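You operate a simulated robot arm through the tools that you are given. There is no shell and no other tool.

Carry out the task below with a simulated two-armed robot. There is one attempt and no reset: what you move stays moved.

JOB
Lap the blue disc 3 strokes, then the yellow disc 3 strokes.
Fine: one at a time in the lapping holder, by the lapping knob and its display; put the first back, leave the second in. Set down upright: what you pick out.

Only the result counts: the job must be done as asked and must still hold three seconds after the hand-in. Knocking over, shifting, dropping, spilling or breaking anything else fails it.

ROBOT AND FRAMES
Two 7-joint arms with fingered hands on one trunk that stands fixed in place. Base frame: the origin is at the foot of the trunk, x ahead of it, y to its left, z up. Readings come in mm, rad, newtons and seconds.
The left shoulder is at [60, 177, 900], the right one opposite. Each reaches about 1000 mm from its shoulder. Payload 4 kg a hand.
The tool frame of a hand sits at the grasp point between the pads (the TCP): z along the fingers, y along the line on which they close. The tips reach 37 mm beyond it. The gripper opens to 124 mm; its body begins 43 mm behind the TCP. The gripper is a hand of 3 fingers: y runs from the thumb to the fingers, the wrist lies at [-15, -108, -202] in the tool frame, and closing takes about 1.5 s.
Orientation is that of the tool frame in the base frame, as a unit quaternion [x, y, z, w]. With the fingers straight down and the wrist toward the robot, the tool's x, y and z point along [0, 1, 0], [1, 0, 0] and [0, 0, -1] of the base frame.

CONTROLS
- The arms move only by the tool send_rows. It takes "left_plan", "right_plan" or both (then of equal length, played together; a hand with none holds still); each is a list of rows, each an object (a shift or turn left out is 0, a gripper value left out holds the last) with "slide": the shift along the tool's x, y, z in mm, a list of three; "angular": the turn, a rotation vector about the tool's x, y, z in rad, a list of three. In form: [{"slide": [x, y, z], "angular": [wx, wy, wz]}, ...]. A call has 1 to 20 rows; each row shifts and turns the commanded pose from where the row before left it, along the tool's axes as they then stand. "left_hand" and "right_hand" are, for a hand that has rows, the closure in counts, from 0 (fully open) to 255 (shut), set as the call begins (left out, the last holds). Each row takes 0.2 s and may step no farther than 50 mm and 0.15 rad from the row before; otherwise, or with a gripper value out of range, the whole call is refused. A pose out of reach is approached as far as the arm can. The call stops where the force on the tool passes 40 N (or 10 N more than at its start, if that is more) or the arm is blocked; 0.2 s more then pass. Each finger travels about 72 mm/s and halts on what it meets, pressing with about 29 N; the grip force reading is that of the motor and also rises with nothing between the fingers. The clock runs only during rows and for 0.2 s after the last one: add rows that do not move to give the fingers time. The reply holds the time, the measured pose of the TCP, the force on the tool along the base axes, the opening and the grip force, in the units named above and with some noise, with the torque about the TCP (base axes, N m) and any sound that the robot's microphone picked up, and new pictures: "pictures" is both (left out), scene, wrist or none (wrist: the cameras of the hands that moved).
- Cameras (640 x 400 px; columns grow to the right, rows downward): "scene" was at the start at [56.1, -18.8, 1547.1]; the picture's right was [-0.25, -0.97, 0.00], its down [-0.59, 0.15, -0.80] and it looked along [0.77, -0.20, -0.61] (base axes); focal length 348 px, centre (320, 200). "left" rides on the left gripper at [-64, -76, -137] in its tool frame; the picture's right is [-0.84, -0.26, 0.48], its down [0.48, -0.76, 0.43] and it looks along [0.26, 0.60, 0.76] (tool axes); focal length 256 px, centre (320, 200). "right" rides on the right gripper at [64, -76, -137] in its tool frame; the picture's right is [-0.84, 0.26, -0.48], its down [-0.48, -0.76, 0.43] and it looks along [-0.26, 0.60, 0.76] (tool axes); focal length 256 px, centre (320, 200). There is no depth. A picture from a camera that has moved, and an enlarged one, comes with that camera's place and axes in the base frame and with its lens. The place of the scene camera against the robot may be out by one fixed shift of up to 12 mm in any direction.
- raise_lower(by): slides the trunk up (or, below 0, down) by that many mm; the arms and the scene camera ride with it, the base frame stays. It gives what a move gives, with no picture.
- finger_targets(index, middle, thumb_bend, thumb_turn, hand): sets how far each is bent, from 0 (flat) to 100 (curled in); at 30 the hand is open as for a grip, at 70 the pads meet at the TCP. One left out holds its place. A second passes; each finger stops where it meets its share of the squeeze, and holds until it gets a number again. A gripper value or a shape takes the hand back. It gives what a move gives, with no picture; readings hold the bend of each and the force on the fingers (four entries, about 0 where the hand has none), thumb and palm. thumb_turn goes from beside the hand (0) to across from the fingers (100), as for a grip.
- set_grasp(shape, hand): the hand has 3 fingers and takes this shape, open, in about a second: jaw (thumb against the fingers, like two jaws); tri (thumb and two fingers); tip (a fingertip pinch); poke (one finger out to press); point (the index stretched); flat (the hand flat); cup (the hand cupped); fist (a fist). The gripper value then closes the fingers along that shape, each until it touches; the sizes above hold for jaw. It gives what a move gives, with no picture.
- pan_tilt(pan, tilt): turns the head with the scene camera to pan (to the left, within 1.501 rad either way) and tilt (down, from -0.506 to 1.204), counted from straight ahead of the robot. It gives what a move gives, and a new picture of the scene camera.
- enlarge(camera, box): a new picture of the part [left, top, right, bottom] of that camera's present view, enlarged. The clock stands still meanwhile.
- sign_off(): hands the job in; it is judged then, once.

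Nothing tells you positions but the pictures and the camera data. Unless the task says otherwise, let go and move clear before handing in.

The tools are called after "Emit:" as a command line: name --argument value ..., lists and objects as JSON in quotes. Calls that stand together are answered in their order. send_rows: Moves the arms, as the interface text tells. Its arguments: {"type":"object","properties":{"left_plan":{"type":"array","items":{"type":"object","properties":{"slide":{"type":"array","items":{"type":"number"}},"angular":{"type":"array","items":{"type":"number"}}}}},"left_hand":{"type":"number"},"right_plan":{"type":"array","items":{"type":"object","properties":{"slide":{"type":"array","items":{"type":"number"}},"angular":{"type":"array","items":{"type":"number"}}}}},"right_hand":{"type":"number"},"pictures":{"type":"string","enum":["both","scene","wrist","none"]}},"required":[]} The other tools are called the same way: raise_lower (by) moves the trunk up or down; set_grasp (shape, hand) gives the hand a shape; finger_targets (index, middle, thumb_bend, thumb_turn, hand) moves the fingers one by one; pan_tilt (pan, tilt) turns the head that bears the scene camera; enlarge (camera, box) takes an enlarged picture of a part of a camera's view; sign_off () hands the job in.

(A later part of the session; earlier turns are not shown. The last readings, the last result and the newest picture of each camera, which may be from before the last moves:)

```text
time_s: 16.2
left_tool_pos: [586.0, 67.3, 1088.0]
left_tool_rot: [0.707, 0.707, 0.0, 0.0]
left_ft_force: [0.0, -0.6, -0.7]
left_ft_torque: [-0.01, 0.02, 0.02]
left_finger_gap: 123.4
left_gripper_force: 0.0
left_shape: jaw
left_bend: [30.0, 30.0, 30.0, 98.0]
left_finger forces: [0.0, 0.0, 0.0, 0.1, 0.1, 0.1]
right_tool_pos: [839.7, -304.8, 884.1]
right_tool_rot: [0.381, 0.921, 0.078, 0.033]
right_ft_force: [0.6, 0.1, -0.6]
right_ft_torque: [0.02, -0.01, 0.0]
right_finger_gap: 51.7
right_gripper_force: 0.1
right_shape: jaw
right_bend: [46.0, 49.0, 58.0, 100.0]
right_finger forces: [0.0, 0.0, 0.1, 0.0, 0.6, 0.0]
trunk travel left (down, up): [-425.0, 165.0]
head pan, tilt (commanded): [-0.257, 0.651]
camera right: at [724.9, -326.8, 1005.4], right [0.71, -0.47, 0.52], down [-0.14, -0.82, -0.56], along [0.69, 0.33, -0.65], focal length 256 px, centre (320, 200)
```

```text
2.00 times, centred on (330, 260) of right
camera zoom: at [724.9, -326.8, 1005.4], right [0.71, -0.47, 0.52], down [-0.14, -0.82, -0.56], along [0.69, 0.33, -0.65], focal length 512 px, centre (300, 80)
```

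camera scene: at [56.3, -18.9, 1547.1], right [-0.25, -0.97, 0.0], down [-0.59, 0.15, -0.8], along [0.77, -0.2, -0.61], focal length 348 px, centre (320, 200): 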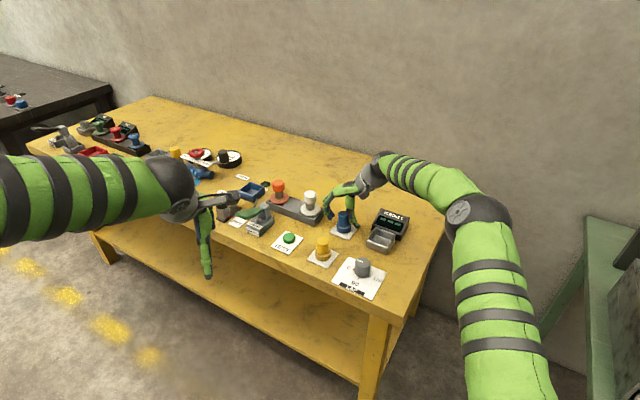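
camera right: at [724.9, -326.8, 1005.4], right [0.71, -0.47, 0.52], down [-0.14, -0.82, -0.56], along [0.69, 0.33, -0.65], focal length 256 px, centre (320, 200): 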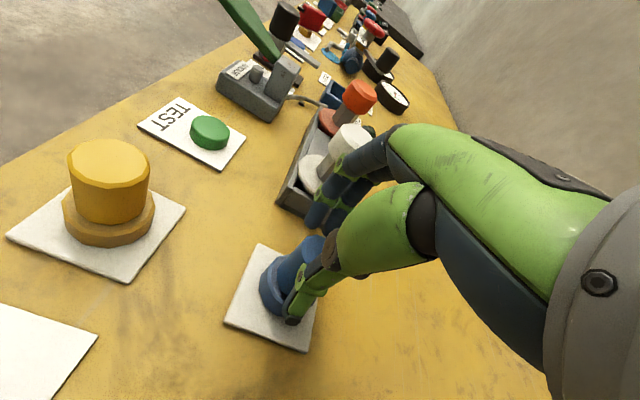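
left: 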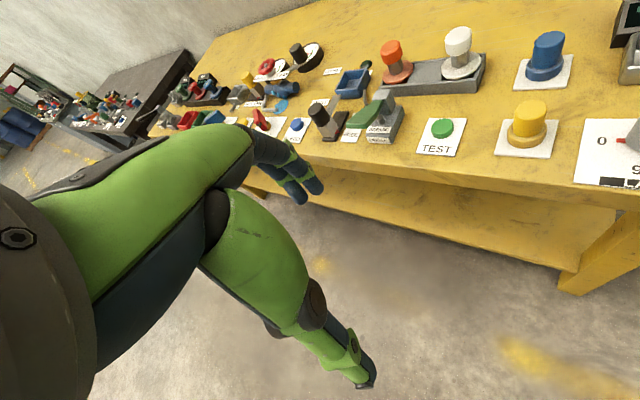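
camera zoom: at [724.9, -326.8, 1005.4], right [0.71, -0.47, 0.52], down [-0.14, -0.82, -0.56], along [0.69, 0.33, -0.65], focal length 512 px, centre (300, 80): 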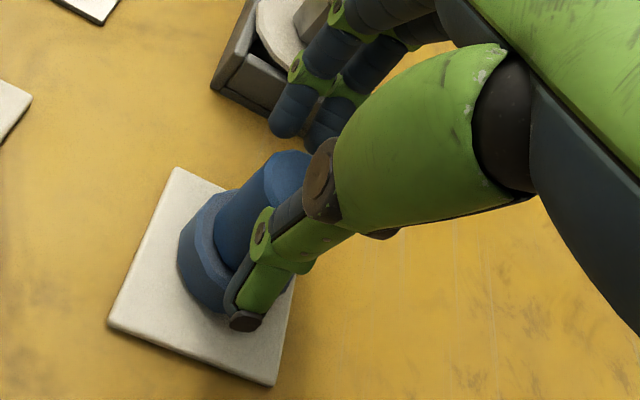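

The thumb now just touches while the fingers are still about 15 mm away, so the hand should move back toward the thumb side. I'll back off about 7.5 mm and close in steps.

Emit:
send_rows --right_plan '[{"slide": [0, -7.4, -1.3]}, {}]' --pictures "none"

Emit:
send_rows --right_hand 172 --right_plan '[{}, {}, {}, {}]' --pictures "wrist"

Emit:
enlarge --camera "scene" --box '[310, 170, 410, 250]'

Emit:
enlarge --camera "right" --box '[240, 160, 420, 360]'

```text
time_s: 16.8
left_tool_pos: [585.3, 66.5, 1088.0]
left_tool_rot: [0.707, 0.708, 0.0, -0.001]
left_ft_force: [-1.0, -0.1, -0.8]
left_ft_torque: [-0.01, -0.05, 0.0]
left_finger_gap: 123.5
left_gripper_force: 0.0
left_shape: jaw
left_bend: [30.0, 30.0, 30.0, 98.0]
left_finger forces: [0.0, 0.0, 0.1, 0.1, 0.1, 0.1]
right_tool_pos: [834.1, -307.5, 884.0]
right_tool_rot: [0.381, 0.921, 0.078, 0.033]
right_ft_force: [-0.8, -0.7, 0.7]
right_ft_torque: [0.02, -0.01, 0.0]
right_finger_gap: 51.5
right_gripper_force: 0.0
right_shape: jaw
right_bend: [46.0, 49.0, 58.0, 100.0]
right_finger forces: [0.0, 0.0, 0.0, 0.0, 0.0, 0.0]
trunk travel left (down, up): [-425.0, 165.0]
head pan, tilt (commanded): [-0.257, 0.651]
```

```text
time_s: 17.8
left_tool_pos: [586.2, 67.2, 1087.9]
left_tool_rot: [0.707, 0.707, 0.0, -0.001]
left_ft_force: [-0.4, -0.3, -0.2]
left_ft_torque: [0.02, 0.01, -0.01]
left_finger_gap: 123.7
left_gripper_force: 0.0
left_shape: jaw
left_bend: [30.0, 30.0, 30.0, 98.0]
left_finger forces: [0.1, 0.0, 0.0, 0.0, 0.0, 0.0]
right_tool_pos: [833.7, -308.8, 883.2]
right_tool_rot: [0.382, 0.921, 0.078, 0.032]
right_ft_force: [0.6, -0.1, 1.0]
right_ft_torque: [0.03, -0.03, 0.02]
right_finger_gap: 40.9
right_gripper_force: 0.1
right_shape: jaw
right_bend: [50.0, 53.0, 61.0, 100.0]
right_finger forces: [0.0, 0.5, 0.0, 0.1, 0.4, 0.0]
trunk travel left (down, up): [-425.0, 165.0]
head pan, tilt (commanded): [-0.257, 0.651]
camera right: at [719.7, -331.6, 1005.7], right [0.71, -0.47, 0.52], down [-0.14, -0.82, -0.56], along [0.69, 0.33, -0.65], focal length 256 px, centre (320, 200)
```

right: 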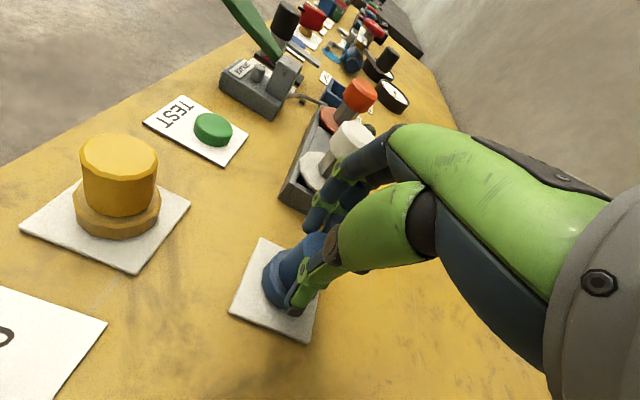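

```text
5.00 times, centred on (360, 210) of scene
camera zoom: at [56.2, -18.8, 1547.1], right [-0.25, -0.97, 0.0], down [-0.59, 0.15, -0.8], along [0.77, -0.2, -0.61], focal length 1741 px, centre (120, 150)
```

zoom: 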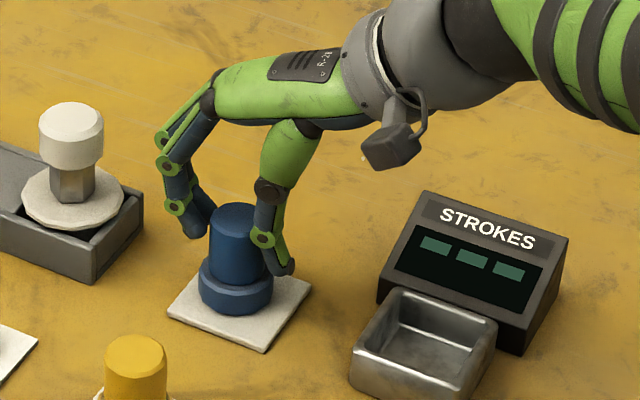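

```text
2.00 times, centred on (330, 260) of right
camera zoom: at [719.7, -331.6, 1005.7], right [0.71, -0.47, 0.52], down [-0.14, -0.82, -0.56], along [0.69, 0.33, -0.65], focal length 512 px, centre (300, 80)
```

zoom: 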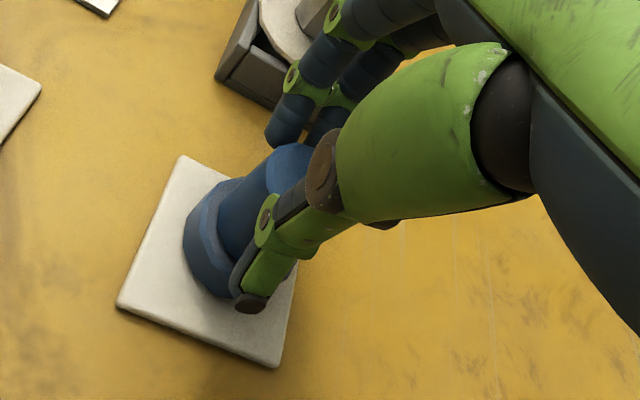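

Both sides now touch lightly and the disc stays upright. I'll squeeze fully.

Emit:
send_rows --right_hand 255 --right_plan '[{}, {}, {}, {}]' --pictures "wrist"

Emit:
enlarge --camera "scene" --box '[310, 170, 410, 250]'

Emit:
enlarge --camera "right" --box '[240, 160, 420, 360]'

```text
time_s: 18.8
left_tool_pos: [585.9, 66.4, 1088.8]
left_tool_rot: [0.707, 0.707, 0.0, 0.0]
left_ft_force: [-0.1, 0.4, 1.2]
left_ft_torque: [-0.01, -0.03, -0.02]
left_finger_gap: 123.8
left_gripper_force: 0.1
left_shape: jaw
left_bend: [30.0, 30.0, 30.0, 98.0]
left_finger forces: [0.1, 0.0, 0.0, 0.0, 0.0, 0.1]
right_tool_pos: [833.9, -309.4, 883.7]
right_tool_rot: [0.382, 0.92, 0.078, 0.033]
right_ft_force: [0.9, 1.0, -0.5]
right_ft_torque: [0.14, -0.06, 0.02]
right_finger_gap: 30.8
right_gripper_force: 29.3
right_shape: jaw
right_bend: [55.0, 54.0, 63.0, 100.0]
right_finger forces: [16.5, 13.4, 0.0, 0.0, 30.5, 0.0]
trunk travel left (down, up): [-425.0, 165.0]
head pan, tilt (commanded): [-0.257, 0.651]
camera right: at [719.7, -331.4, 1005.7], right [0.71, -0.47, 0.52], down [-0.14, -0.82, -0.56], along [0.69, 0.33, -0.65], focal length 256 px, centre (320, 200)
```

right: 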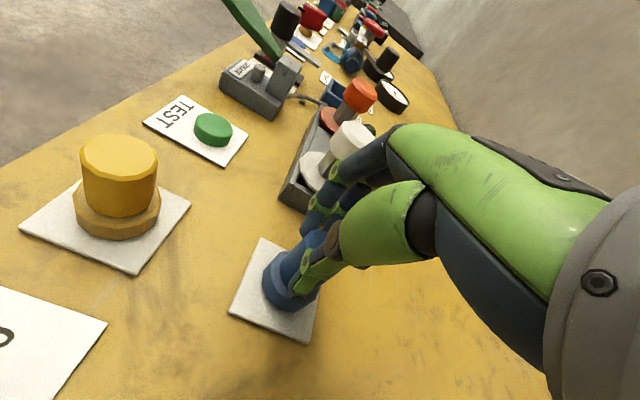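

```text
5.00 times, centred on (360, 210) of scene
camera zoom: at [56.2, -18.7, 1547.1], right [-0.25, -0.97, 0.0], down [-0.59, 0.15, -0.8], along [0.77, -0.2, -0.61], focal length 1741 px, centre (120, 150)
```

zoom: 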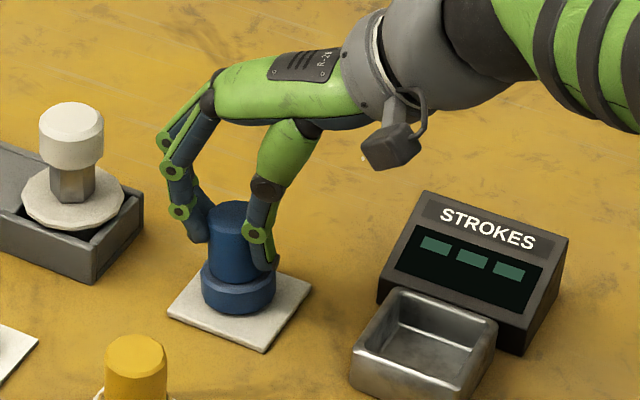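

```text
2.00 times, centred on (330, 260) of right
camera zoom: at [719.7, -331.4, 1005.7], right [0.71, -0.47, 0.52], down [-0.14, -0.82, -0.56], along [0.69, 0.33, -0.65], focal length 512 px, centre (300, 80)
```

zoom: 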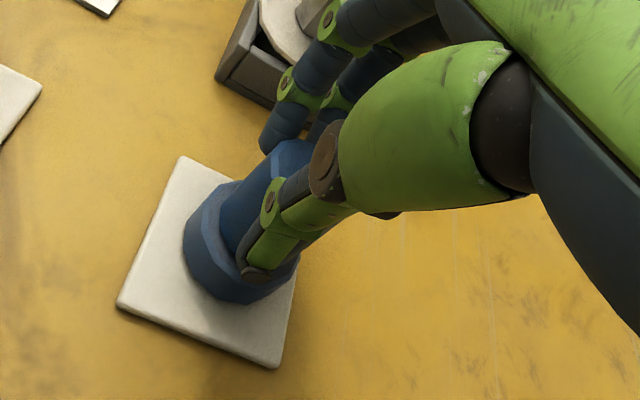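

The grip holds firmly with only a slight tilt. I'll lift about 60 mm and check how the disc hangs.

Emit:
send_rows --right_plan '[{"slide": [0, 1.7, -9.9]}, {"slide": [0, 4.2, -24.6]}, {"slide": [0, 4.2, -24.6]}, {}]' --pictures "wrist"

Emit:
enlarge --camera "scene" --box '[310, 160, 410, 240]'

Emit:
enlarge --camera "right" --box '[240, 160, 420, 360]'

Emit:
enlarge --camera "left" --box '[480, 0, 640, 120]'

```text
time_s: 19.8
left_tool_pos: [585.0, 67.3, 1087.7]
left_tool_rot: [0.707, 0.707, 0.0, -0.001]
left_ft_force: [0.1, 0.6, 0.4]
left_ft_torque: [-0.03, 0.03, 0.02]
left_finger_gap: 123.4
left_gripper_force: 0.1
left_shape: jaw
left_bend: [30.0, 30.0, 30.0, 98.0]
left_finger forces: [0.0, 0.0, 0.0, 0.0, 0.0, 0.0]
right_tool_pos: [835.2, -310.7, 942.9]
right_tool_rot: [0.382, 0.92, 0.078, 0.032]
right_ft_force: [0.3, -0.3, -3.0]
right_ft_torque: [0.01, 0.05, -0.01]
right_finger_gap: 30.4
right_gripper_force: 28.5
right_shape: jaw
right_bend: [55.0, 55.0, 63.0, 100.0]
right_finger forces: [16.3, 13.0, 0.0, 0.1, 30.8, 0.1]
trunk travel left (down, up): [-425.0, 165.0]
head pan, tilt (commanded): [-0.257, 0.651]
camera right: at [721.7, -332.4, 1065.2], right [0.71, -0.47, 0.52], down [-0.14, -0.82, -0.56], along [0.69, 0.33, -0.65], focal length 256 px, centre (320, 200)
```

right: 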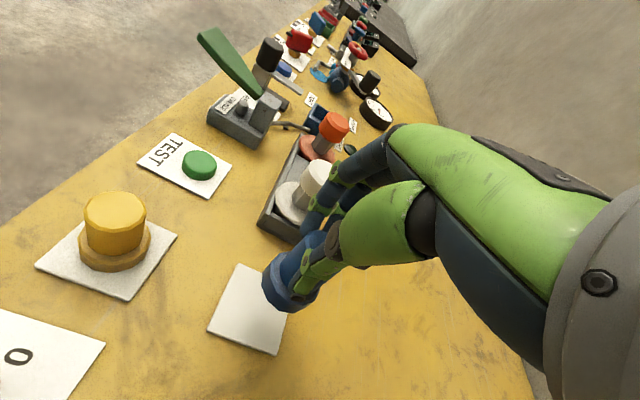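

```text
5.00 times, centred on (360, 200) of scene
camera zoom: at [56.6, -19.0, 1547.1], right [-0.25, -0.97, 0.0], down [-0.59, 0.15, -0.8], along [0.77, -0.2, -0.61], focal length 1741 px, centre (120, 200)
```

zoom: 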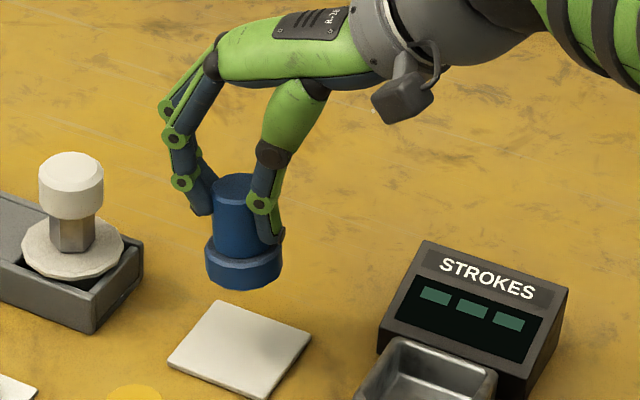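

```text
2.00 times, centred on (330, 260) of right
camera zoom: at [721.7, -332.4, 1065.2], right [0.71, -0.47, 0.52], down [-0.14, -0.82, -0.56], along [0.69, 0.33, -0.65], focal length 512 px, centre (300, 80)
```

zoom: 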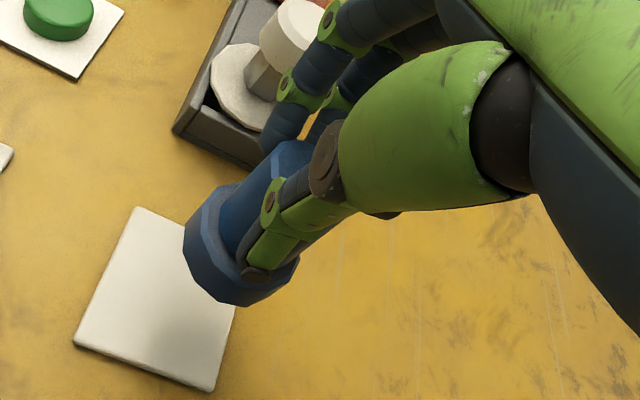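

```text
3.33 times, centred on (560, 60) of left
camera zoom: at [511.1, 3.6, 1225.2], right [-0.26, -0.84, -0.48], down [-0.76, 0.48, -0.43], along [0.6, 0.26, -0.76], focal length 853 px, centre (-480, 667)
```

zoom: 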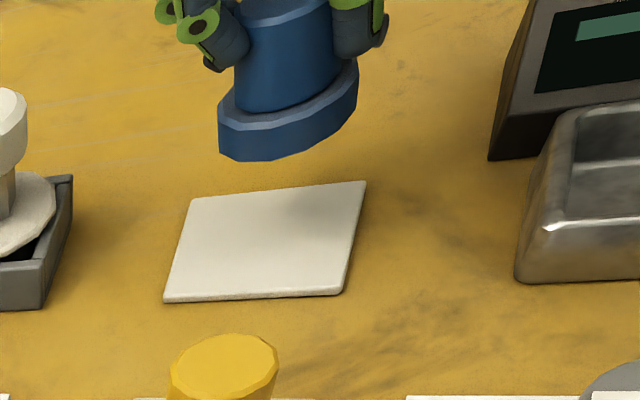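

The disc is held clear of its pad but leans a few degrees. I'll zoom in to judge the tilt before correcting it.

Emit:
enlarge --camera "scene" --box '[345, 188, 385, 222]'

Emit:
enlarge --camera "left" --box '[520, 0, 600, 60]'

```text
11.76 times, centred on (365, 205) of scene
camera zoom: at [56.6, -19.0, 1547.1], right [-0.25, -0.97, 0.0], down [-0.59, 0.15, -0.8], along [0.77, -0.2, -0.61], focal length 4097 px, centre (-209, 141)
```

zoom: 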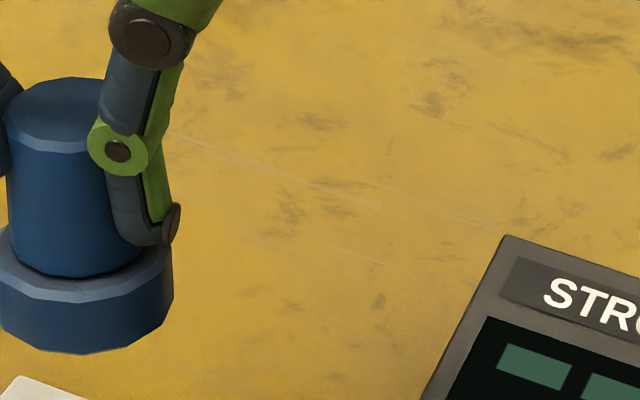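

```text
6.67 times, centred on (560, 30) of left
camera zoom: at [511.1, 3.6, 1225.2], right [-0.26, -0.84, -0.48], down [-0.76, 0.48, -0.43], along [0.6, 0.26, -0.76], focal length 1707 px, centre (-1280, 1333)
```

zoom: 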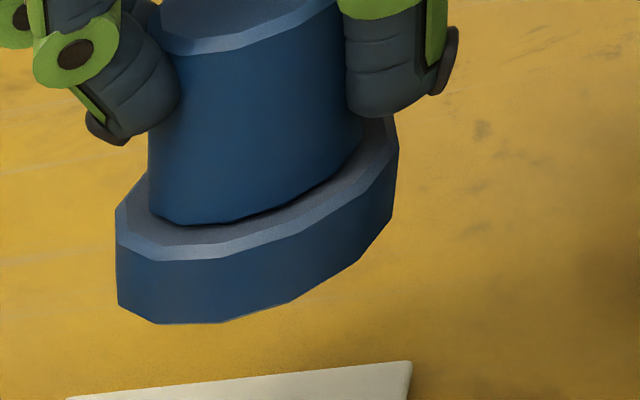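

The disc leans about 4.5° toward the fingers. I'll correct with a small tilt and look again from a better crop.

Emit:
send_rows --right_plan '[{"angular": [-0.078, 0, 0]}, {}]' --pictures "wrist"

Emit:
enlarge --camera "scene" --box '[340, 188, 390, 222]'

Emit:
enlarge --camera "left" --box '[520, 0, 600, 60]'

Emit:
enlarge --camera "right" --box '[240, 160, 420, 360]'

```text
time_s: 20.4
left_tool_pos: [585.6, 67.6, 1087.0]
left_tool_rot: [0.707, 0.707, 0.0, 0.0]
left_ft_force: [-0.9, -0.4, -0.9]
left_ft_torque: [0.02, 0.05, -0.01]
left_finger_gap: 123.8
left_gripper_force: 0.1
left_shape: jaw
left_bend: [30.0, 30.0, 30.0, 98.0]
left_finger forces: [0.1, 0.1, 0.1, 0.1, 0.0, 0.0]
right_tool_pos: [836.0, -308.6, 943.5]
right_tool_rot: [0.38, 0.917, 0.114, 0.046]
right_ft_force: [0.7, -1.3, -2.9]
right_ft_torque: [0.0, 0.05, 0.01]
right_finger_gap: 30.4
right_gripper_force: 29.0
right_shape: jaw
right_bend: [55.0, 55.0, 63.0, 100.0]
right_finger forces: [16.4, 13.1, 0.0, 0.1, 31.0, 0.0]
trunk travel left (down, up): [-425.0, 165.0]
head pan, tilt (commanded): [-0.257, 0.651]
camera right: at [715.1, -338.5, 1057.8], right [0.68, -0.5, 0.53], down [-0.1, -0.79, -0.61], along [0.72, 0.36, -0.59], focal length 256 px, centre (320, 200)
```

right: 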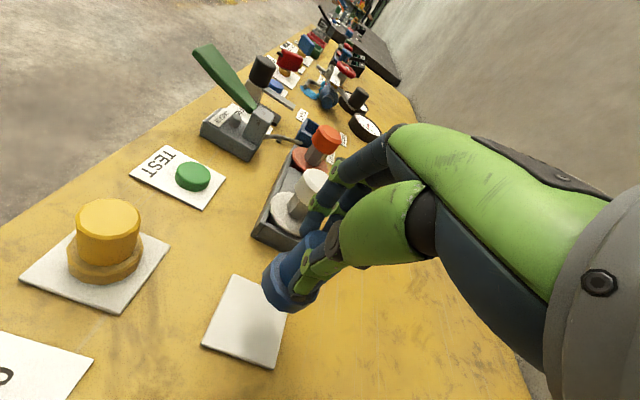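

```text
11.76 times, centred on (365, 205) of scene
camera zoom: at [56.5, -18.9, 1547.1], right [-0.25, -0.97, 0.0], down [-0.59, 0.15, -0.8], along [0.77, -0.2, -0.61], focal length 4097 px, centre (-209, 141)
```

zoom: 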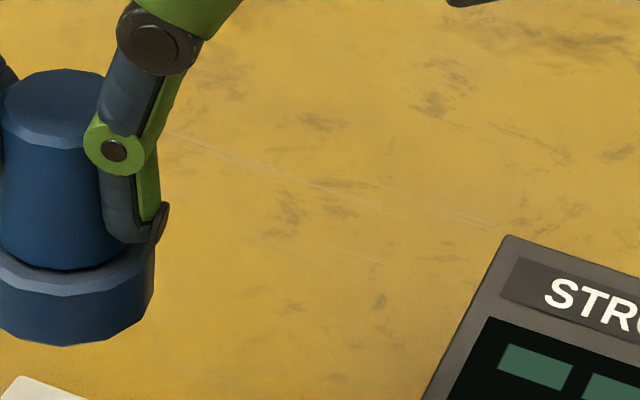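

```text
6.67 times, centred on (560, 30) of left
camera zoom: at [511.1, 3.8, 1225.3], right [-0.26, -0.84, -0.48], down [-0.76, 0.48, -0.43], along [0.6, 0.26, -0.76], focal length 1707 px, centre (-1280, 1333)
```

zoom: 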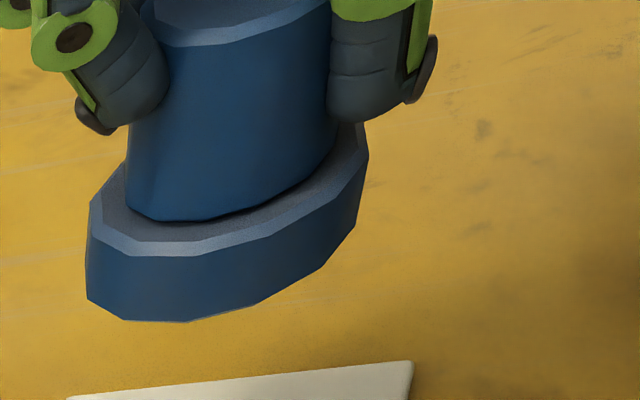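

```text
2.00 times, centred on (330, 260) of right
camera zoom: at [715.1, -338.5, 1057.8], right [0.68, -0.5, 0.53], down [-0.1, -0.79, -0.61], along [0.72, 0.36, -0.59], focal length 512 px, centre (300, 80)
```

zoom: 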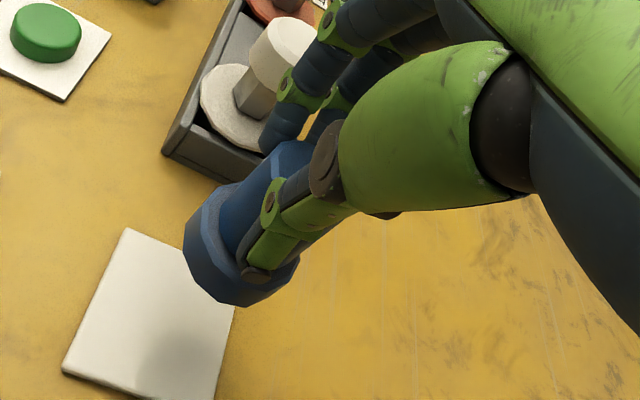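

I'll crop more to the left to see the whole disc.

Emit:
enlarge --camera "scene" --box '[328, 188, 364, 222]'

```text
11.76 times, centred on (346, 205) of scene
camera zoom: at [56.5, -18.9, 1547.1], right [-0.25, -0.97, 0.0], down [-0.59, 0.15, -0.8], along [0.77, -0.2, -0.61], focal length 4097 px, centre (14, 141)
```

zoom: 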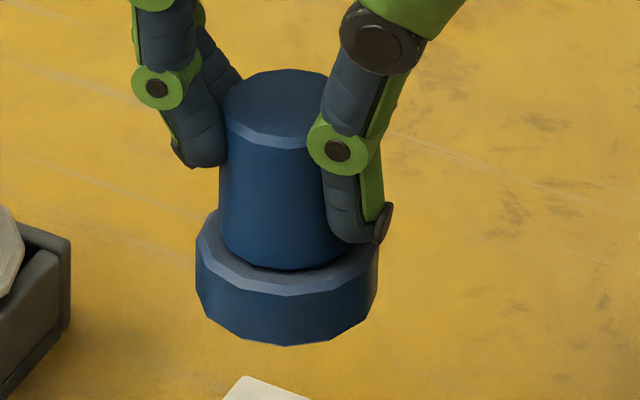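

The disc now hangs nearly upright, about 8 mm of clearance between thumb tip and flange. I'll carry it over to the holder, parallel to the bench edge, staying above the rim.

Emit:
send_rows --right_plan '[{"slide": [0.23, -20.8, -7]}, {"slide": [0.23, -20.8, -7]}, {"slide": [0.23, -20.8, -7]}, {"slide": [0.23, -20.8, -7]}, {"slide": [0.23, -20.8, -7]}, {"slide": [0.23, -20.8, -7]}, {}]' --pictures "both"

Emit:
enlarge --camera "scene" --box '[340, 180, 420, 260]'

Emit:
enlarge --camera "right" --box '[240, 160, 420, 360]'

Emit:
enlarge --camera "left" --box '[560, 0, 640, 80]'

```text
time_s: 22.0
left_tool_pos: [586.3, 67.0, 1088.2]
left_tool_rot: [0.708, 0.707, 0.0, -0.001]
left_ft_force: [0.3, 0.1, -0.2]
left_ft_torque: [0.02, 0.0, -0.02]
left_finger_gap: 123.5
left_gripper_force: 0.0
left_shape: jaw
left_bend: [30.0, 30.0, 30.0, 98.0]
left_finger forces: [0.0, 0.1, 0.0, 0.0, 0.1, 0.0]
right_tool_pos: [740.7, -402.3, 954.3]
right_tool_rot: [0.38, 0.917, 0.114, 0.047]
right_ft_force: [0.5, -0.3, -2.9]
right_ft_torque: [0.01, 0.03, -0.02]
right_finger_gap: 30.7
right_gripper_force: 29.1
right_shape: jaw
right_bend: [55.0, 55.0, 63.0, 100.0]
right_finger forces: [16.4, 13.2, 0.0, 0.0, 30.9, 0.0]
trunk travel left (down, up): [-425.0, 165.0]
head pan, tilt (commanded): [-0.257, 0.651]
camera scene: at [56.5, -19.0, 1547.1], right [-0.25, -0.97, 0.0], down [-0.59, 0.15, -0.8], along [0.77, -0.2, -0.61], focal length 348 px, centre (320, 200)
camera right: at [620.3, -430.2, 1067.4], right [0.68, -0.5, 0.53], down [-0.1, -0.79, -0.61], along [0.72, 0.36, -0.59], focal length 256 px, centre (320, 200)
```

scene: 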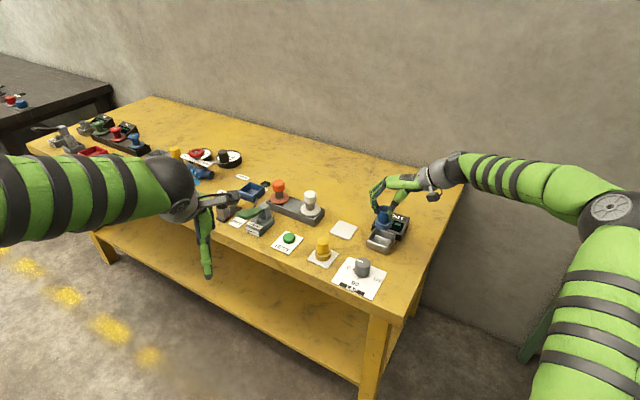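
right: 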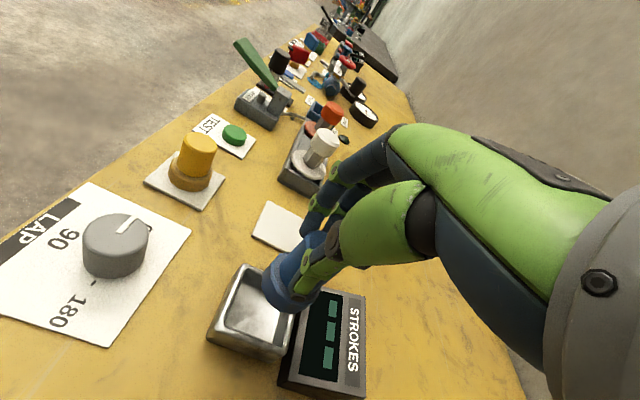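

```text
5.00 times, centred on (380, 220) of scene
camera zoom: at [56.5, -19.0, 1547.1], right [-0.25, -0.97, 0.0], down [-0.59, 0.15, -0.8], along [0.77, -0.2, -0.61], focal length 1741 px, centre (20, 100)
```

zoom: 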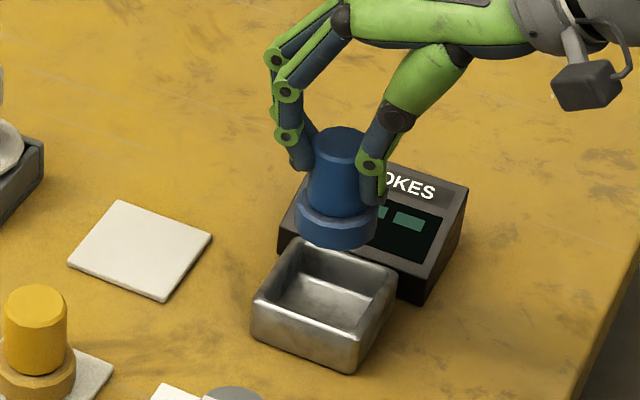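

```text
2.00 times, centred on (330, 260) of right
camera zoom: at [620.3, -430.2, 1067.4], right [0.68, -0.5, 0.53], down [-0.1, -0.79, -0.61], along [0.72, 0.36, -0.59], focal length 512 px, centre (300, 80)
```

zoom: 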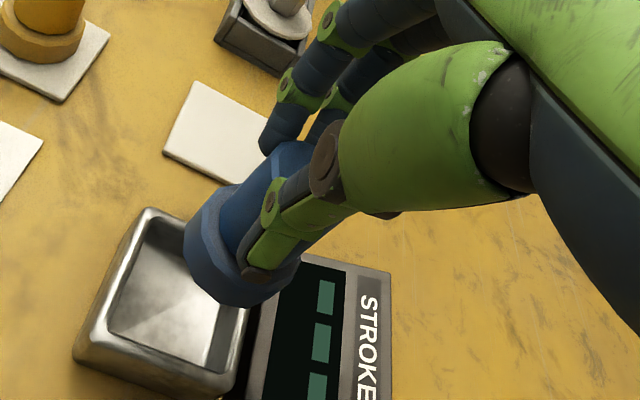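

```text
5.00 times, centred on (600, 40) of left
camera zoom: at [511.1, 3.7, 1225.3], right [-0.26, -0.84, -0.48], down [-0.76, 0.48, -0.43], along [0.6, 0.26, -0.76], focal length 1280 px, centre (-1080, 1000)
```

zoom: 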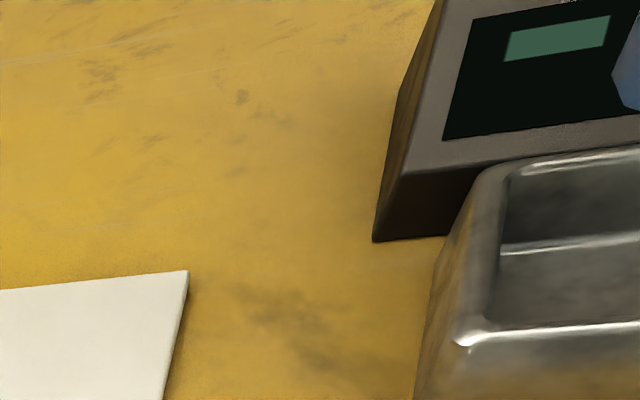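

The disc hangs over the holder, close to centred. I'll lower to just above the rim with a small correction and compare again.

Emit:
send_rows --right_plan '[{"slide": [1.5, -4.9, 13.2]}, {"slide": [1.5, -4.9, 13.2]}, {}]' --pictures "none"

Emit:
enlarge --camera "scene" --box '[360, 200, 410, 250]'

Emit:
enlarge --camera "right" --box '[200, 220, 340, 380]'

```text
time_s: 22.8
left_tool_pos: [586.2, 67.5, 1088.6]
left_tool_rot: [0.707, 0.707, 0.0, 0.0]
left_ft_force: [-0.1, -0.4, -0.2]
left_ft_torque: [0.01, -0.03, 0.01]
left_finger_gap: 123.6
left_gripper_force: 0.0
left_shape: jaw
left_bend: [30.0, 30.0, 30.0, 98.0]
left_finger forces: [0.1, 0.1, 0.1, 0.0, 0.1, 0.0]
right_tool_pos: [736.4, -401.9, 925.6]
right_tool_rot: [0.38, 0.917, 0.114, 0.048]
right_ft_force: [-0.5, 0.9, -3.7]
right_ft_torque: [-0.02, 0.04, -0.01]
right_finger_gap: 30.3
right_gripper_force: 28.7
right_shape: jaw
right_bend: [55.0, 55.0, 63.0, 100.0]
right_finger forces: [16.4, 13.2, 0.0, 0.0, 31.1, 0.0]
trunk travel left (down, up): [-425.0, 165.0]
head pan, tilt (commanded): [-0.257, 0.651]
```

```text
8.00 times, centred on (385, 225) of scene
camera zoom: at [56.4, -19.0, 1547.1], right [-0.25, -0.97, 0.0], down [-0.59, 0.15, -0.8], along [0.77, -0.2, -0.61], focal length 2786 px, centre (-200, 0)
```

zoom: 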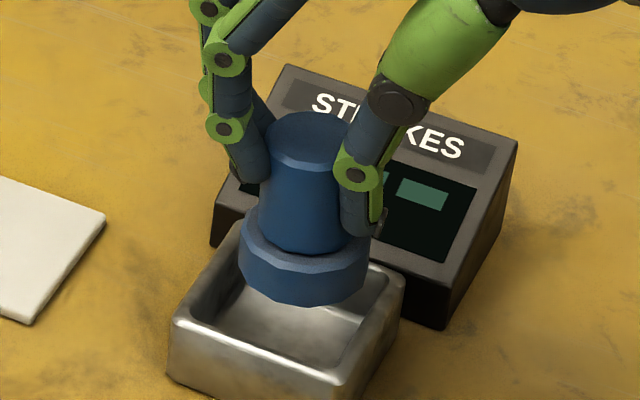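

```text
2.50 times, centred on (270, 300) of right
camera zoom: at [615.3, -430.7, 1039.2], right [0.68, -0.5, 0.53], down [-0.1, -0.79, -0.61], along [0.72, 0.36, -0.59], focal length 640 px, centre (445, -50)
```

zoom: 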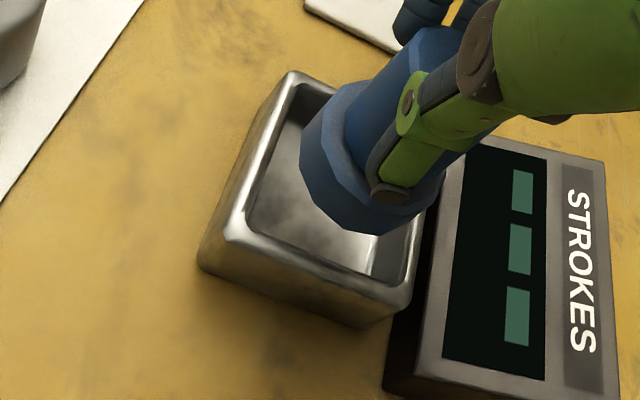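

The two views disagree by a few millimetres on centring. I'll swing the left hand's camera over to get an independent view of the holder, display and knob.

Emit:
send_rows --left_plan '[{"angular": [0, 0, 0.131]}, {"angular": [0, 0, 0.131]}, {"angular": [0, 0, 0.131]}, {"angular": [0, 0, 0.131]}, {"angular": [0, 0, 0.131]}, {"angular": [0, 0, 0.13]}, {"slide": [-18, 33.1, 8]}, {"slide": [-18, 33.1, 8]}, {"slide": [-18, 33.1, 8]}, {"slide": [-18, 33.1, 8]}, {"slide": [-18, 33.1, 8]}, {"slide": [-18, 33.1, 8]}, {}]' --pictures "both"

Emit:
enlarge --camera "left" --box '[320, 60, 480, 220]'

```text
time_s: 25.6
left_tool_pos: [651.0, -151.6, 1039.2]
left_tool_rot: [0.924, 0.382, -0.001, 0.001]
left_ft_force: [-1.0, 0.3, 0.3]
left_ft_torque: [-0.02, -0.02, 0.04]
left_finger_gap: 123.9
left_gripper_force: 0.1
left_shape: jaw
left_bend: [30.0, 30.0, 30.0, 98.0]
left_finger forces: [0.0, 0.0, 0.0, 0.0, 0.0, 0.0]
right_tool_pos: [736.2, -403.0, 924.8]
right_tool_rot: [0.38, 0.917, 0.115, 0.048]
right_ft_force: [0.1, 1.1, -2.9]
right_ft_torque: [0.0, 0.03, -0.01]
right_finger_gap: 30.3
right_gripper_force: 29.2
right_shape: jaw
right_bend: [55.0, 55.0, 63.0, 100.0]
right_finger forces: [16.3, 13.2, 0.1, 0.0, 30.8, 0.1]
trunk travel left (down, up): [-425.0, 165.0]
head pan, tilt (commanded): [-0.257, 0.651]
camera scene: at [56.4, -18.9, 1547.1], right [-0.25, -0.97, 0.0], down [-0.59, 0.15, -0.8], along [0.77, -0.2, -0.61], focal length 348 px, centre (320, 200)
camera left: at [553.1, -143.1, 1175.9], right [-0.77, -0.41, -0.48], down [-0.2, 0.88, -0.43], along [0.6, -0.24, -0.76], focal length 256 px, centre (320, 200)
```

scene: 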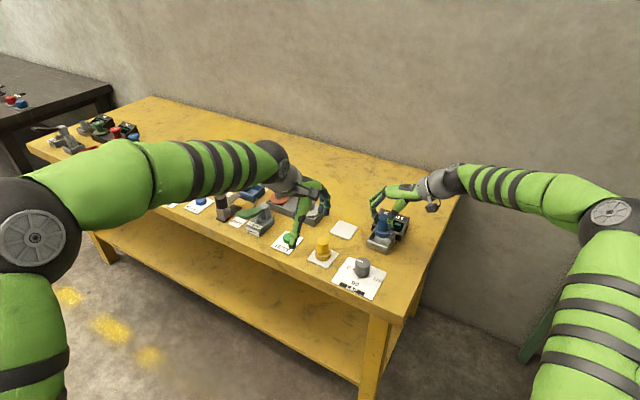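
left: 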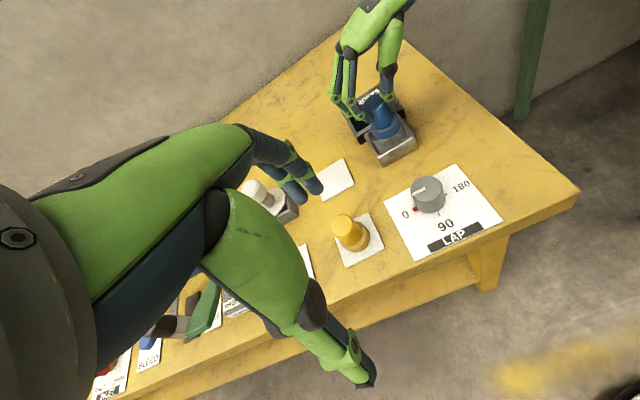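

```text
2.50 times, centred on (400, 140) of left
camera zoom: at [553.1, -143.1, 1175.9], right [-0.77, -0.41, -0.48], down [-0.2, 0.88, -0.43], along [0.6, -0.24, -0.76], focal length 640 px, centre (120, 350)
```

zoom: 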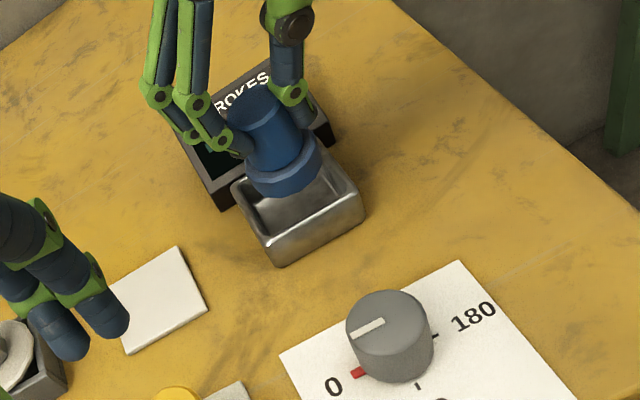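

Good, the left camera shows the holder, disc and knob. I'll zoom in further on the disc over the holder.

Emit:
enlarge --camera "left" --box '[360, 85, 430, 170]'

Emit:
enlarge --camera "scene" --box '[364, 210, 408, 254]'

```text
4.71 times, centred on (395, 128) of left
camera zoom: at [553.1, -143.1, 1175.9], right [-0.77, -0.41, -0.48], down [-0.2, 0.88, -0.43], along [0.6, -0.24, -0.76], focal length 1205 px, centre (-33, 541)
```

zoom: 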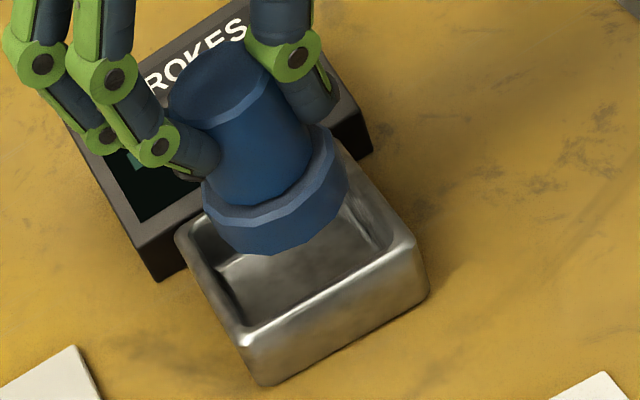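

```text
9.09 times, centred on (386, 232) of scene
camera zoom: at [56.4, -18.9, 1547.1], right [-0.25, -0.97, 0.0], down [-0.59, 0.15, -0.8], along [0.77, -0.2, -0.61], focal length 3166 px, centre (-280, -91)
```

zoom: 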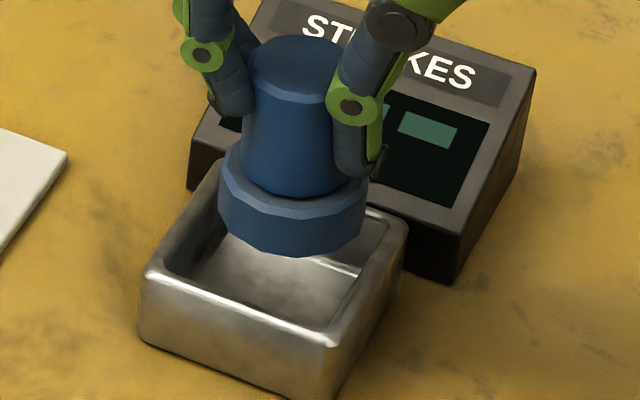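

Combining the views, the disc is about 2–3 mm off centre toward the display side. I'll apply a small correction and lower to just about rim level.

Emit:
send_rows --right_plan '[{"slide": [1.3, -2.6, 8.1], "angular": [-0.015, 0, 0]}, {"slide": [1.2, -2.6, 8.1], "angular": [-0.015, 0, 0]}, {}]' --pictures "none"

Emit:
enlarge --camera "left" --box '[360, 85, 430, 170]'

Emit:
enlarge --camera "scene" --box '[364, 210, 408, 254]'

Emit:
enlarge --camera "right" --box '[220, 220, 340, 360]'

```text
time_s: 26.4
left_tool_pos: [650.4, -152.0, 1038.3]
left_tool_rot: [0.924, 0.383, 0.001, 0.0]
left_ft_force: [0.5, -0.1, -0.6]
left_ft_torque: [0.01, -0.03, 0.05]
left_finger_gap: 123.9
left_gripper_force: 0.1
left_shape: jaw
left_bend: [30.0, 30.0, 30.0, 98.0]
left_finger forces: [0.1, 0.0, 0.0, 0.1, 0.1, 0.0]
right_tool_pos: [733.8, -400.9, 908.2]
right_tool_rot: [0.379, 0.915, 0.128, 0.053]
right_ft_force: [-0.3, -0.1, -4.1]
right_ft_torque: [-0.02, 0.02, -0.01]
right_finger_gap: 30.3
right_gripper_force: 29.0
right_shape: jaw
right_bend: [55.0, 55.0, 63.0, 100.0]
right_finger forces: [16.4, 13.1, 0.0, 0.1, 30.9, 0.0]
trunk travel left (down, up): [-425.0, 165.0]
head pan, tilt (commanded): [-0.257, 0.651]
```

```text
4.71 times, centred on (395, 128) of left
camera zoom: at [553.0, -143.0, 1175.9], right [-0.77, -0.41, -0.48], down [-0.2, 0.88, -0.43], along [0.6, -0.24, -0.76], focal length 1205 px, centre (-33, 541)
```

zoom: 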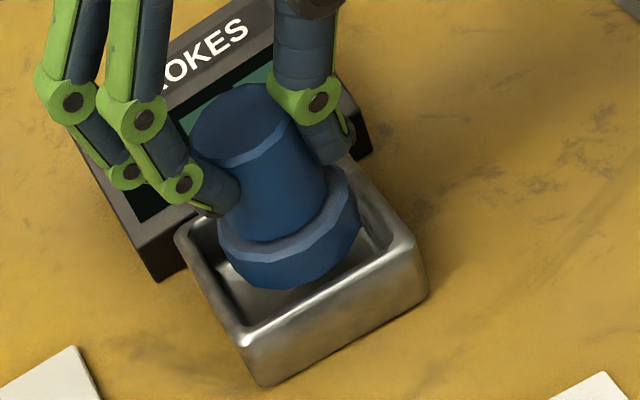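

```text
9.09 times, centred on (386, 232) of scene
camera zoom: at [56.5, -19.1, 1547.1], right [-0.25, -0.97, 0.0], down [-0.59, 0.15, -0.8], along [0.77, -0.2, -0.61], focal length 3166 px, centre (-280, -91)
```

zoom: 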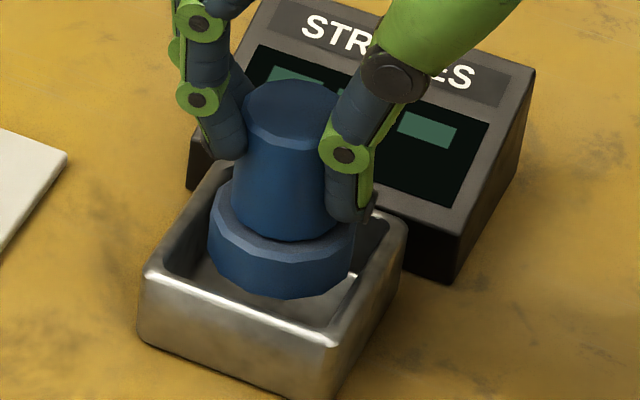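

```text
2.86 times, centred on (280, 290) of right
camera zoom: at [610.8, -432.3, 1018.5], right [0.67, -0.51, 0.53], down [-0.09, -0.77, -0.63], along [0.73, 0.37, -0.57], focal length 731 px, centre (434, -57)
```

zoom: 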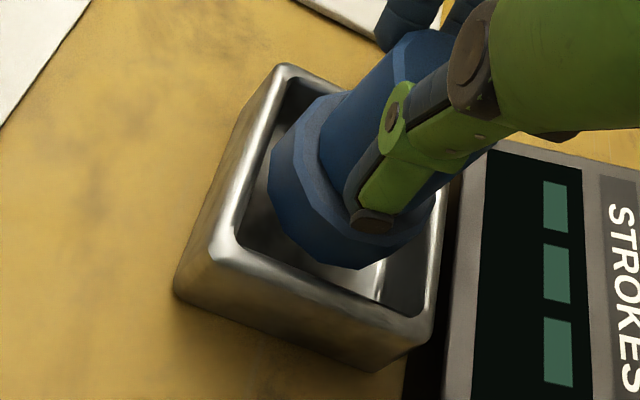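

The flange sits at rim level and is centred within about 2 mm on all views. I'll lower it 12 mm and watch the force.

Emit:
send_rows --right_plan '[{"slide": [0, -1.6, 5.8]}, {"slide": [0, -1.6, 5.8]}, {}]' --pictures "none"

Emit:
enlarge --camera "left" --box '[360, 85, 430, 170]'

Emit:
enlarge --camera "scene" --box '[364, 210, 408, 254]'

Emit:
enlarge --camera "right" --box '[220, 220, 340, 360]'

```text
time_s: 27.2
left_tool_pos: [650.2, -151.9, 1038.8]
left_tool_rot: [0.924, 0.383, 0.0, -0.001]
left_ft_force: [0.7, -1.1, -1.0]
left_ft_torque: [-0.01, 0.0, -0.05]
left_finger_gap: 123.5
left_gripper_force: 0.0
left_shape: jaw
left_bend: [30.0, 30.0, 30.0, 98.0]
left_finger forces: [0.0, 0.1, 0.0, 0.0, 0.1, 0.0]
right_tool_pos: [733.6, -402.3, 895.8]
right_tool_rot: [0.379, 0.915, 0.127, 0.053]
right_ft_force: [-0.3, -0.4, -3.2]
right_ft_torque: [-0.04, 0.07, -0.02]
right_finger_gap: 30.2
right_gripper_force: 29.4
right_shape: jaw
right_bend: [55.0, 55.0, 63.0, 100.0]
right_finger forces: [16.4, 13.3, 0.0, 0.0, 30.8, 0.0]
trunk travel left (down, up): [-425.0, 165.0]
head pan, tilt (commanded): [-0.257, 0.651]
```

```text
4.71 times, centred on (395, 128) of left
camera zoom: at [553.1, -143.0, 1175.9], right [-0.77, -0.41, -0.48], down [-0.2, 0.88, -0.43], along [0.6, -0.24, -0.76], focal length 1205 px, centre (-33, 541)
```

zoom: 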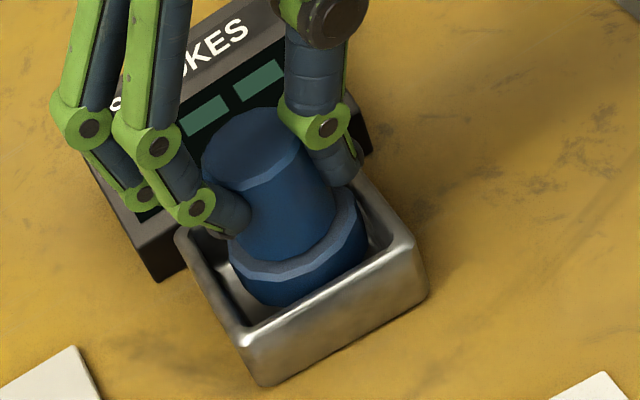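

```text
9.09 times, centred on (386, 232) of scene
camera zoom: at [56.5, -19.1, 1547.1], right [-0.25, -0.97, 0.0], down [-0.59, 0.15, -0.8], along [0.77, -0.2, -0.61], focal length 3166 px, centre (-280, -91)
```

zoom: 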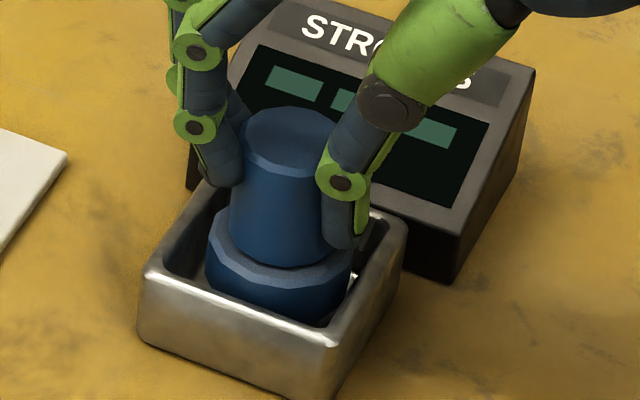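

```text
2.86 times, centred on (280, 290) of right
camera zoom: at [610.9, -432.6, 1006.7], right [0.67, -0.51, 0.53], down [-0.09, -0.77, -0.63], along [0.73, 0.37, -0.57], focal length 731 px, centre (434, -57)
```

zoom: 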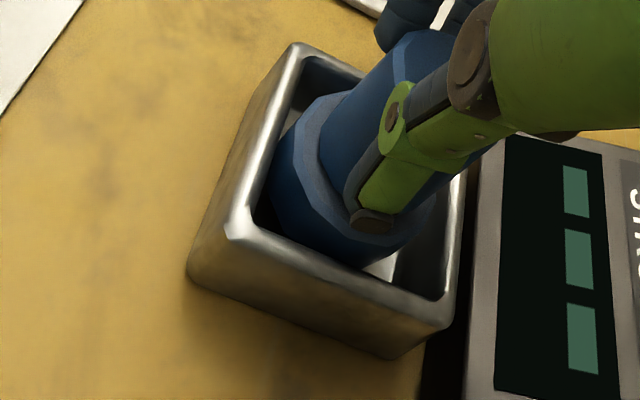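

The flange is inside the holder with no contact force. I'll lower further in small steps.

Emit:
send_rows --right_plan '[{"slide": [0, -0.8, 2.9]}, {"slide": [0, -0.8, 2.9]}, {}]' --pictures "none"

```text
time_s: 28.0
left_tool_pos: [651.0, -152.7, 1038.5]
left_tool_rot: [0.924, 0.383, 0.0, 0.001]
left_ft_force: [0.0, -0.2, 0.7]
left_ft_torque: [-0.02, 0.0, 0.03]
left_finger_gap: 123.9
left_gripper_force: 0.0
left_shape: jaw
left_bend: [30.0, 30.0, 30.0, 98.0]
left_finger forces: [0.0, 0.0, 0.1, 0.1, 0.0, 0.0]
right_tool_pos: [734.3, -401.3, 889.3]
right_tool_rot: [0.378, 0.915, 0.128, 0.053]
right_ft_force: [0.7, 0.1, -2.9]
right_ft_torque: [0.0, 0.01, 0.01]
right_finger_gap: 30.2
right_gripper_force: 28.8
right_shape: jaw
right_bend: [55.0, 55.0, 63.0, 100.0]
right_finger forces: [16.3, 13.3, 0.1, 0.1, 30.8, 0.0]
trunk travel left (down, up): [-425.0, 165.0]
head pan, tilt (commanded): [-0.257, 0.651]
```

Emit:
send_rows --right_plan '[{"slide": [0, -0.8, 2.9]}, {}]' --pictures "none"

Emit:
enlarge --camera "left" --box '[360, 85, 430, 170]'

Emit:
enlarge --camera "scene" --box '[364, 210, 408, 254]'

Emit:
enlarge --camera "right" --box '[220, 220, 340, 360]'

```text
time_s: 28.6
left_tool_pos: [651.1, -153.3, 1039.1]
left_tool_rot: [0.924, 0.383, 0.0, 0.0]
left_ft_force: [-0.4, 0.1, 0.2]
left_ft_torque: [-0.01, 0.0, 0.0]
left_finger_gap: 123.8
left_gripper_force: 0.1
left_shape: jaw
left_bend: [30.0, 30.0, 30.0, 98.0]
left_finger forces: [0.1, 0.0, 0.0, 0.1, 0.0, 0.0]
right_tool_pos: [733.7, -402.1, 886.8]
right_tool_rot: [0.38, 0.915, 0.128, 0.053]
right_ft_force: [-0.3, 0.5, -2.8]
right_ft_torque: [-0.01, 0.02, 0.0]
right_finger_gap: 30.2
right_gripper_force: 29.3
right_shape: jaw
right_bend: [55.0, 55.0, 63.0, 100.0]
right_finger forces: [16.4, 13.2, 0.0, 0.0, 30.7, 0.0]
trunk travel left (down, up): [-425.0, 165.0]
head pan, tilt (commanded): [-0.257, 0.651]
```

```text
4.71 times, centred on (395, 128) of left
camera zoom: at [553.1, -143.0, 1175.9], right [-0.77, -0.41, -0.48], down [-0.2, 0.88, -0.43], along [0.6, -0.24, -0.76], focal length 1205 px, centre (-33, 541)
```

zoom: 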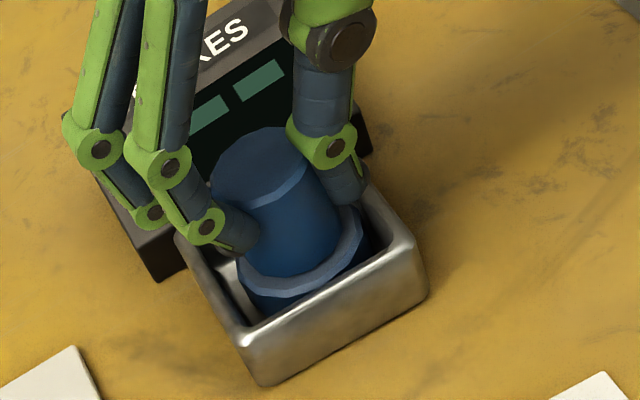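

```text
9.09 times, centred on (386, 232) of scene
camera zoom: at [56.5, -19.1, 1547.1], right [-0.25, -0.97, 0.0], down [-0.59, 0.15, -0.8], along [0.77, -0.2, -0.61], focal length 3166 px, centre (-280, -91)
```

zoom: 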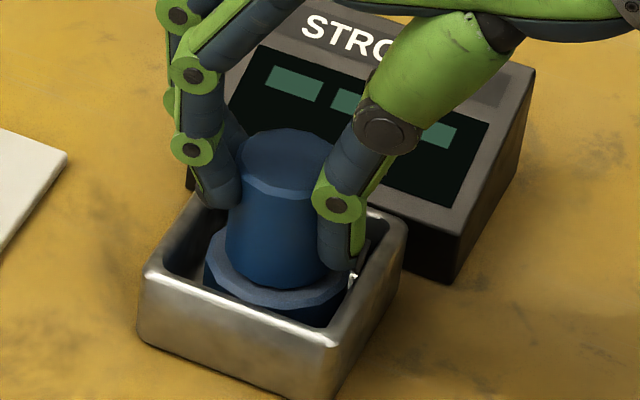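

```text
2.86 times, centred on (280, 290) of right
camera zoom: at [610.9, -432.5, 997.3], right [0.67, -0.51, 0.53], down [-0.09, -0.77, -0.63], along [0.73, 0.37, -0.57], focal length 731 px, centre (434, -57)
```

zoom: 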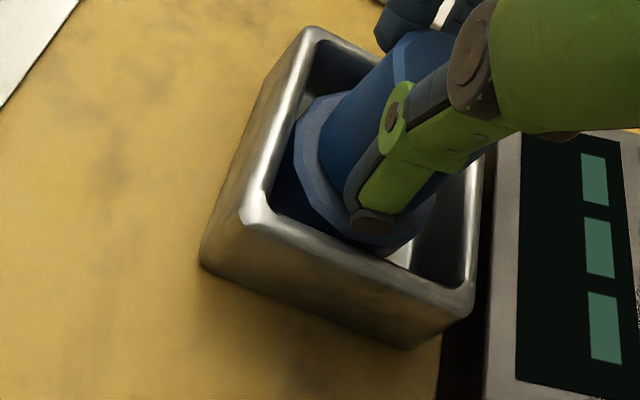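

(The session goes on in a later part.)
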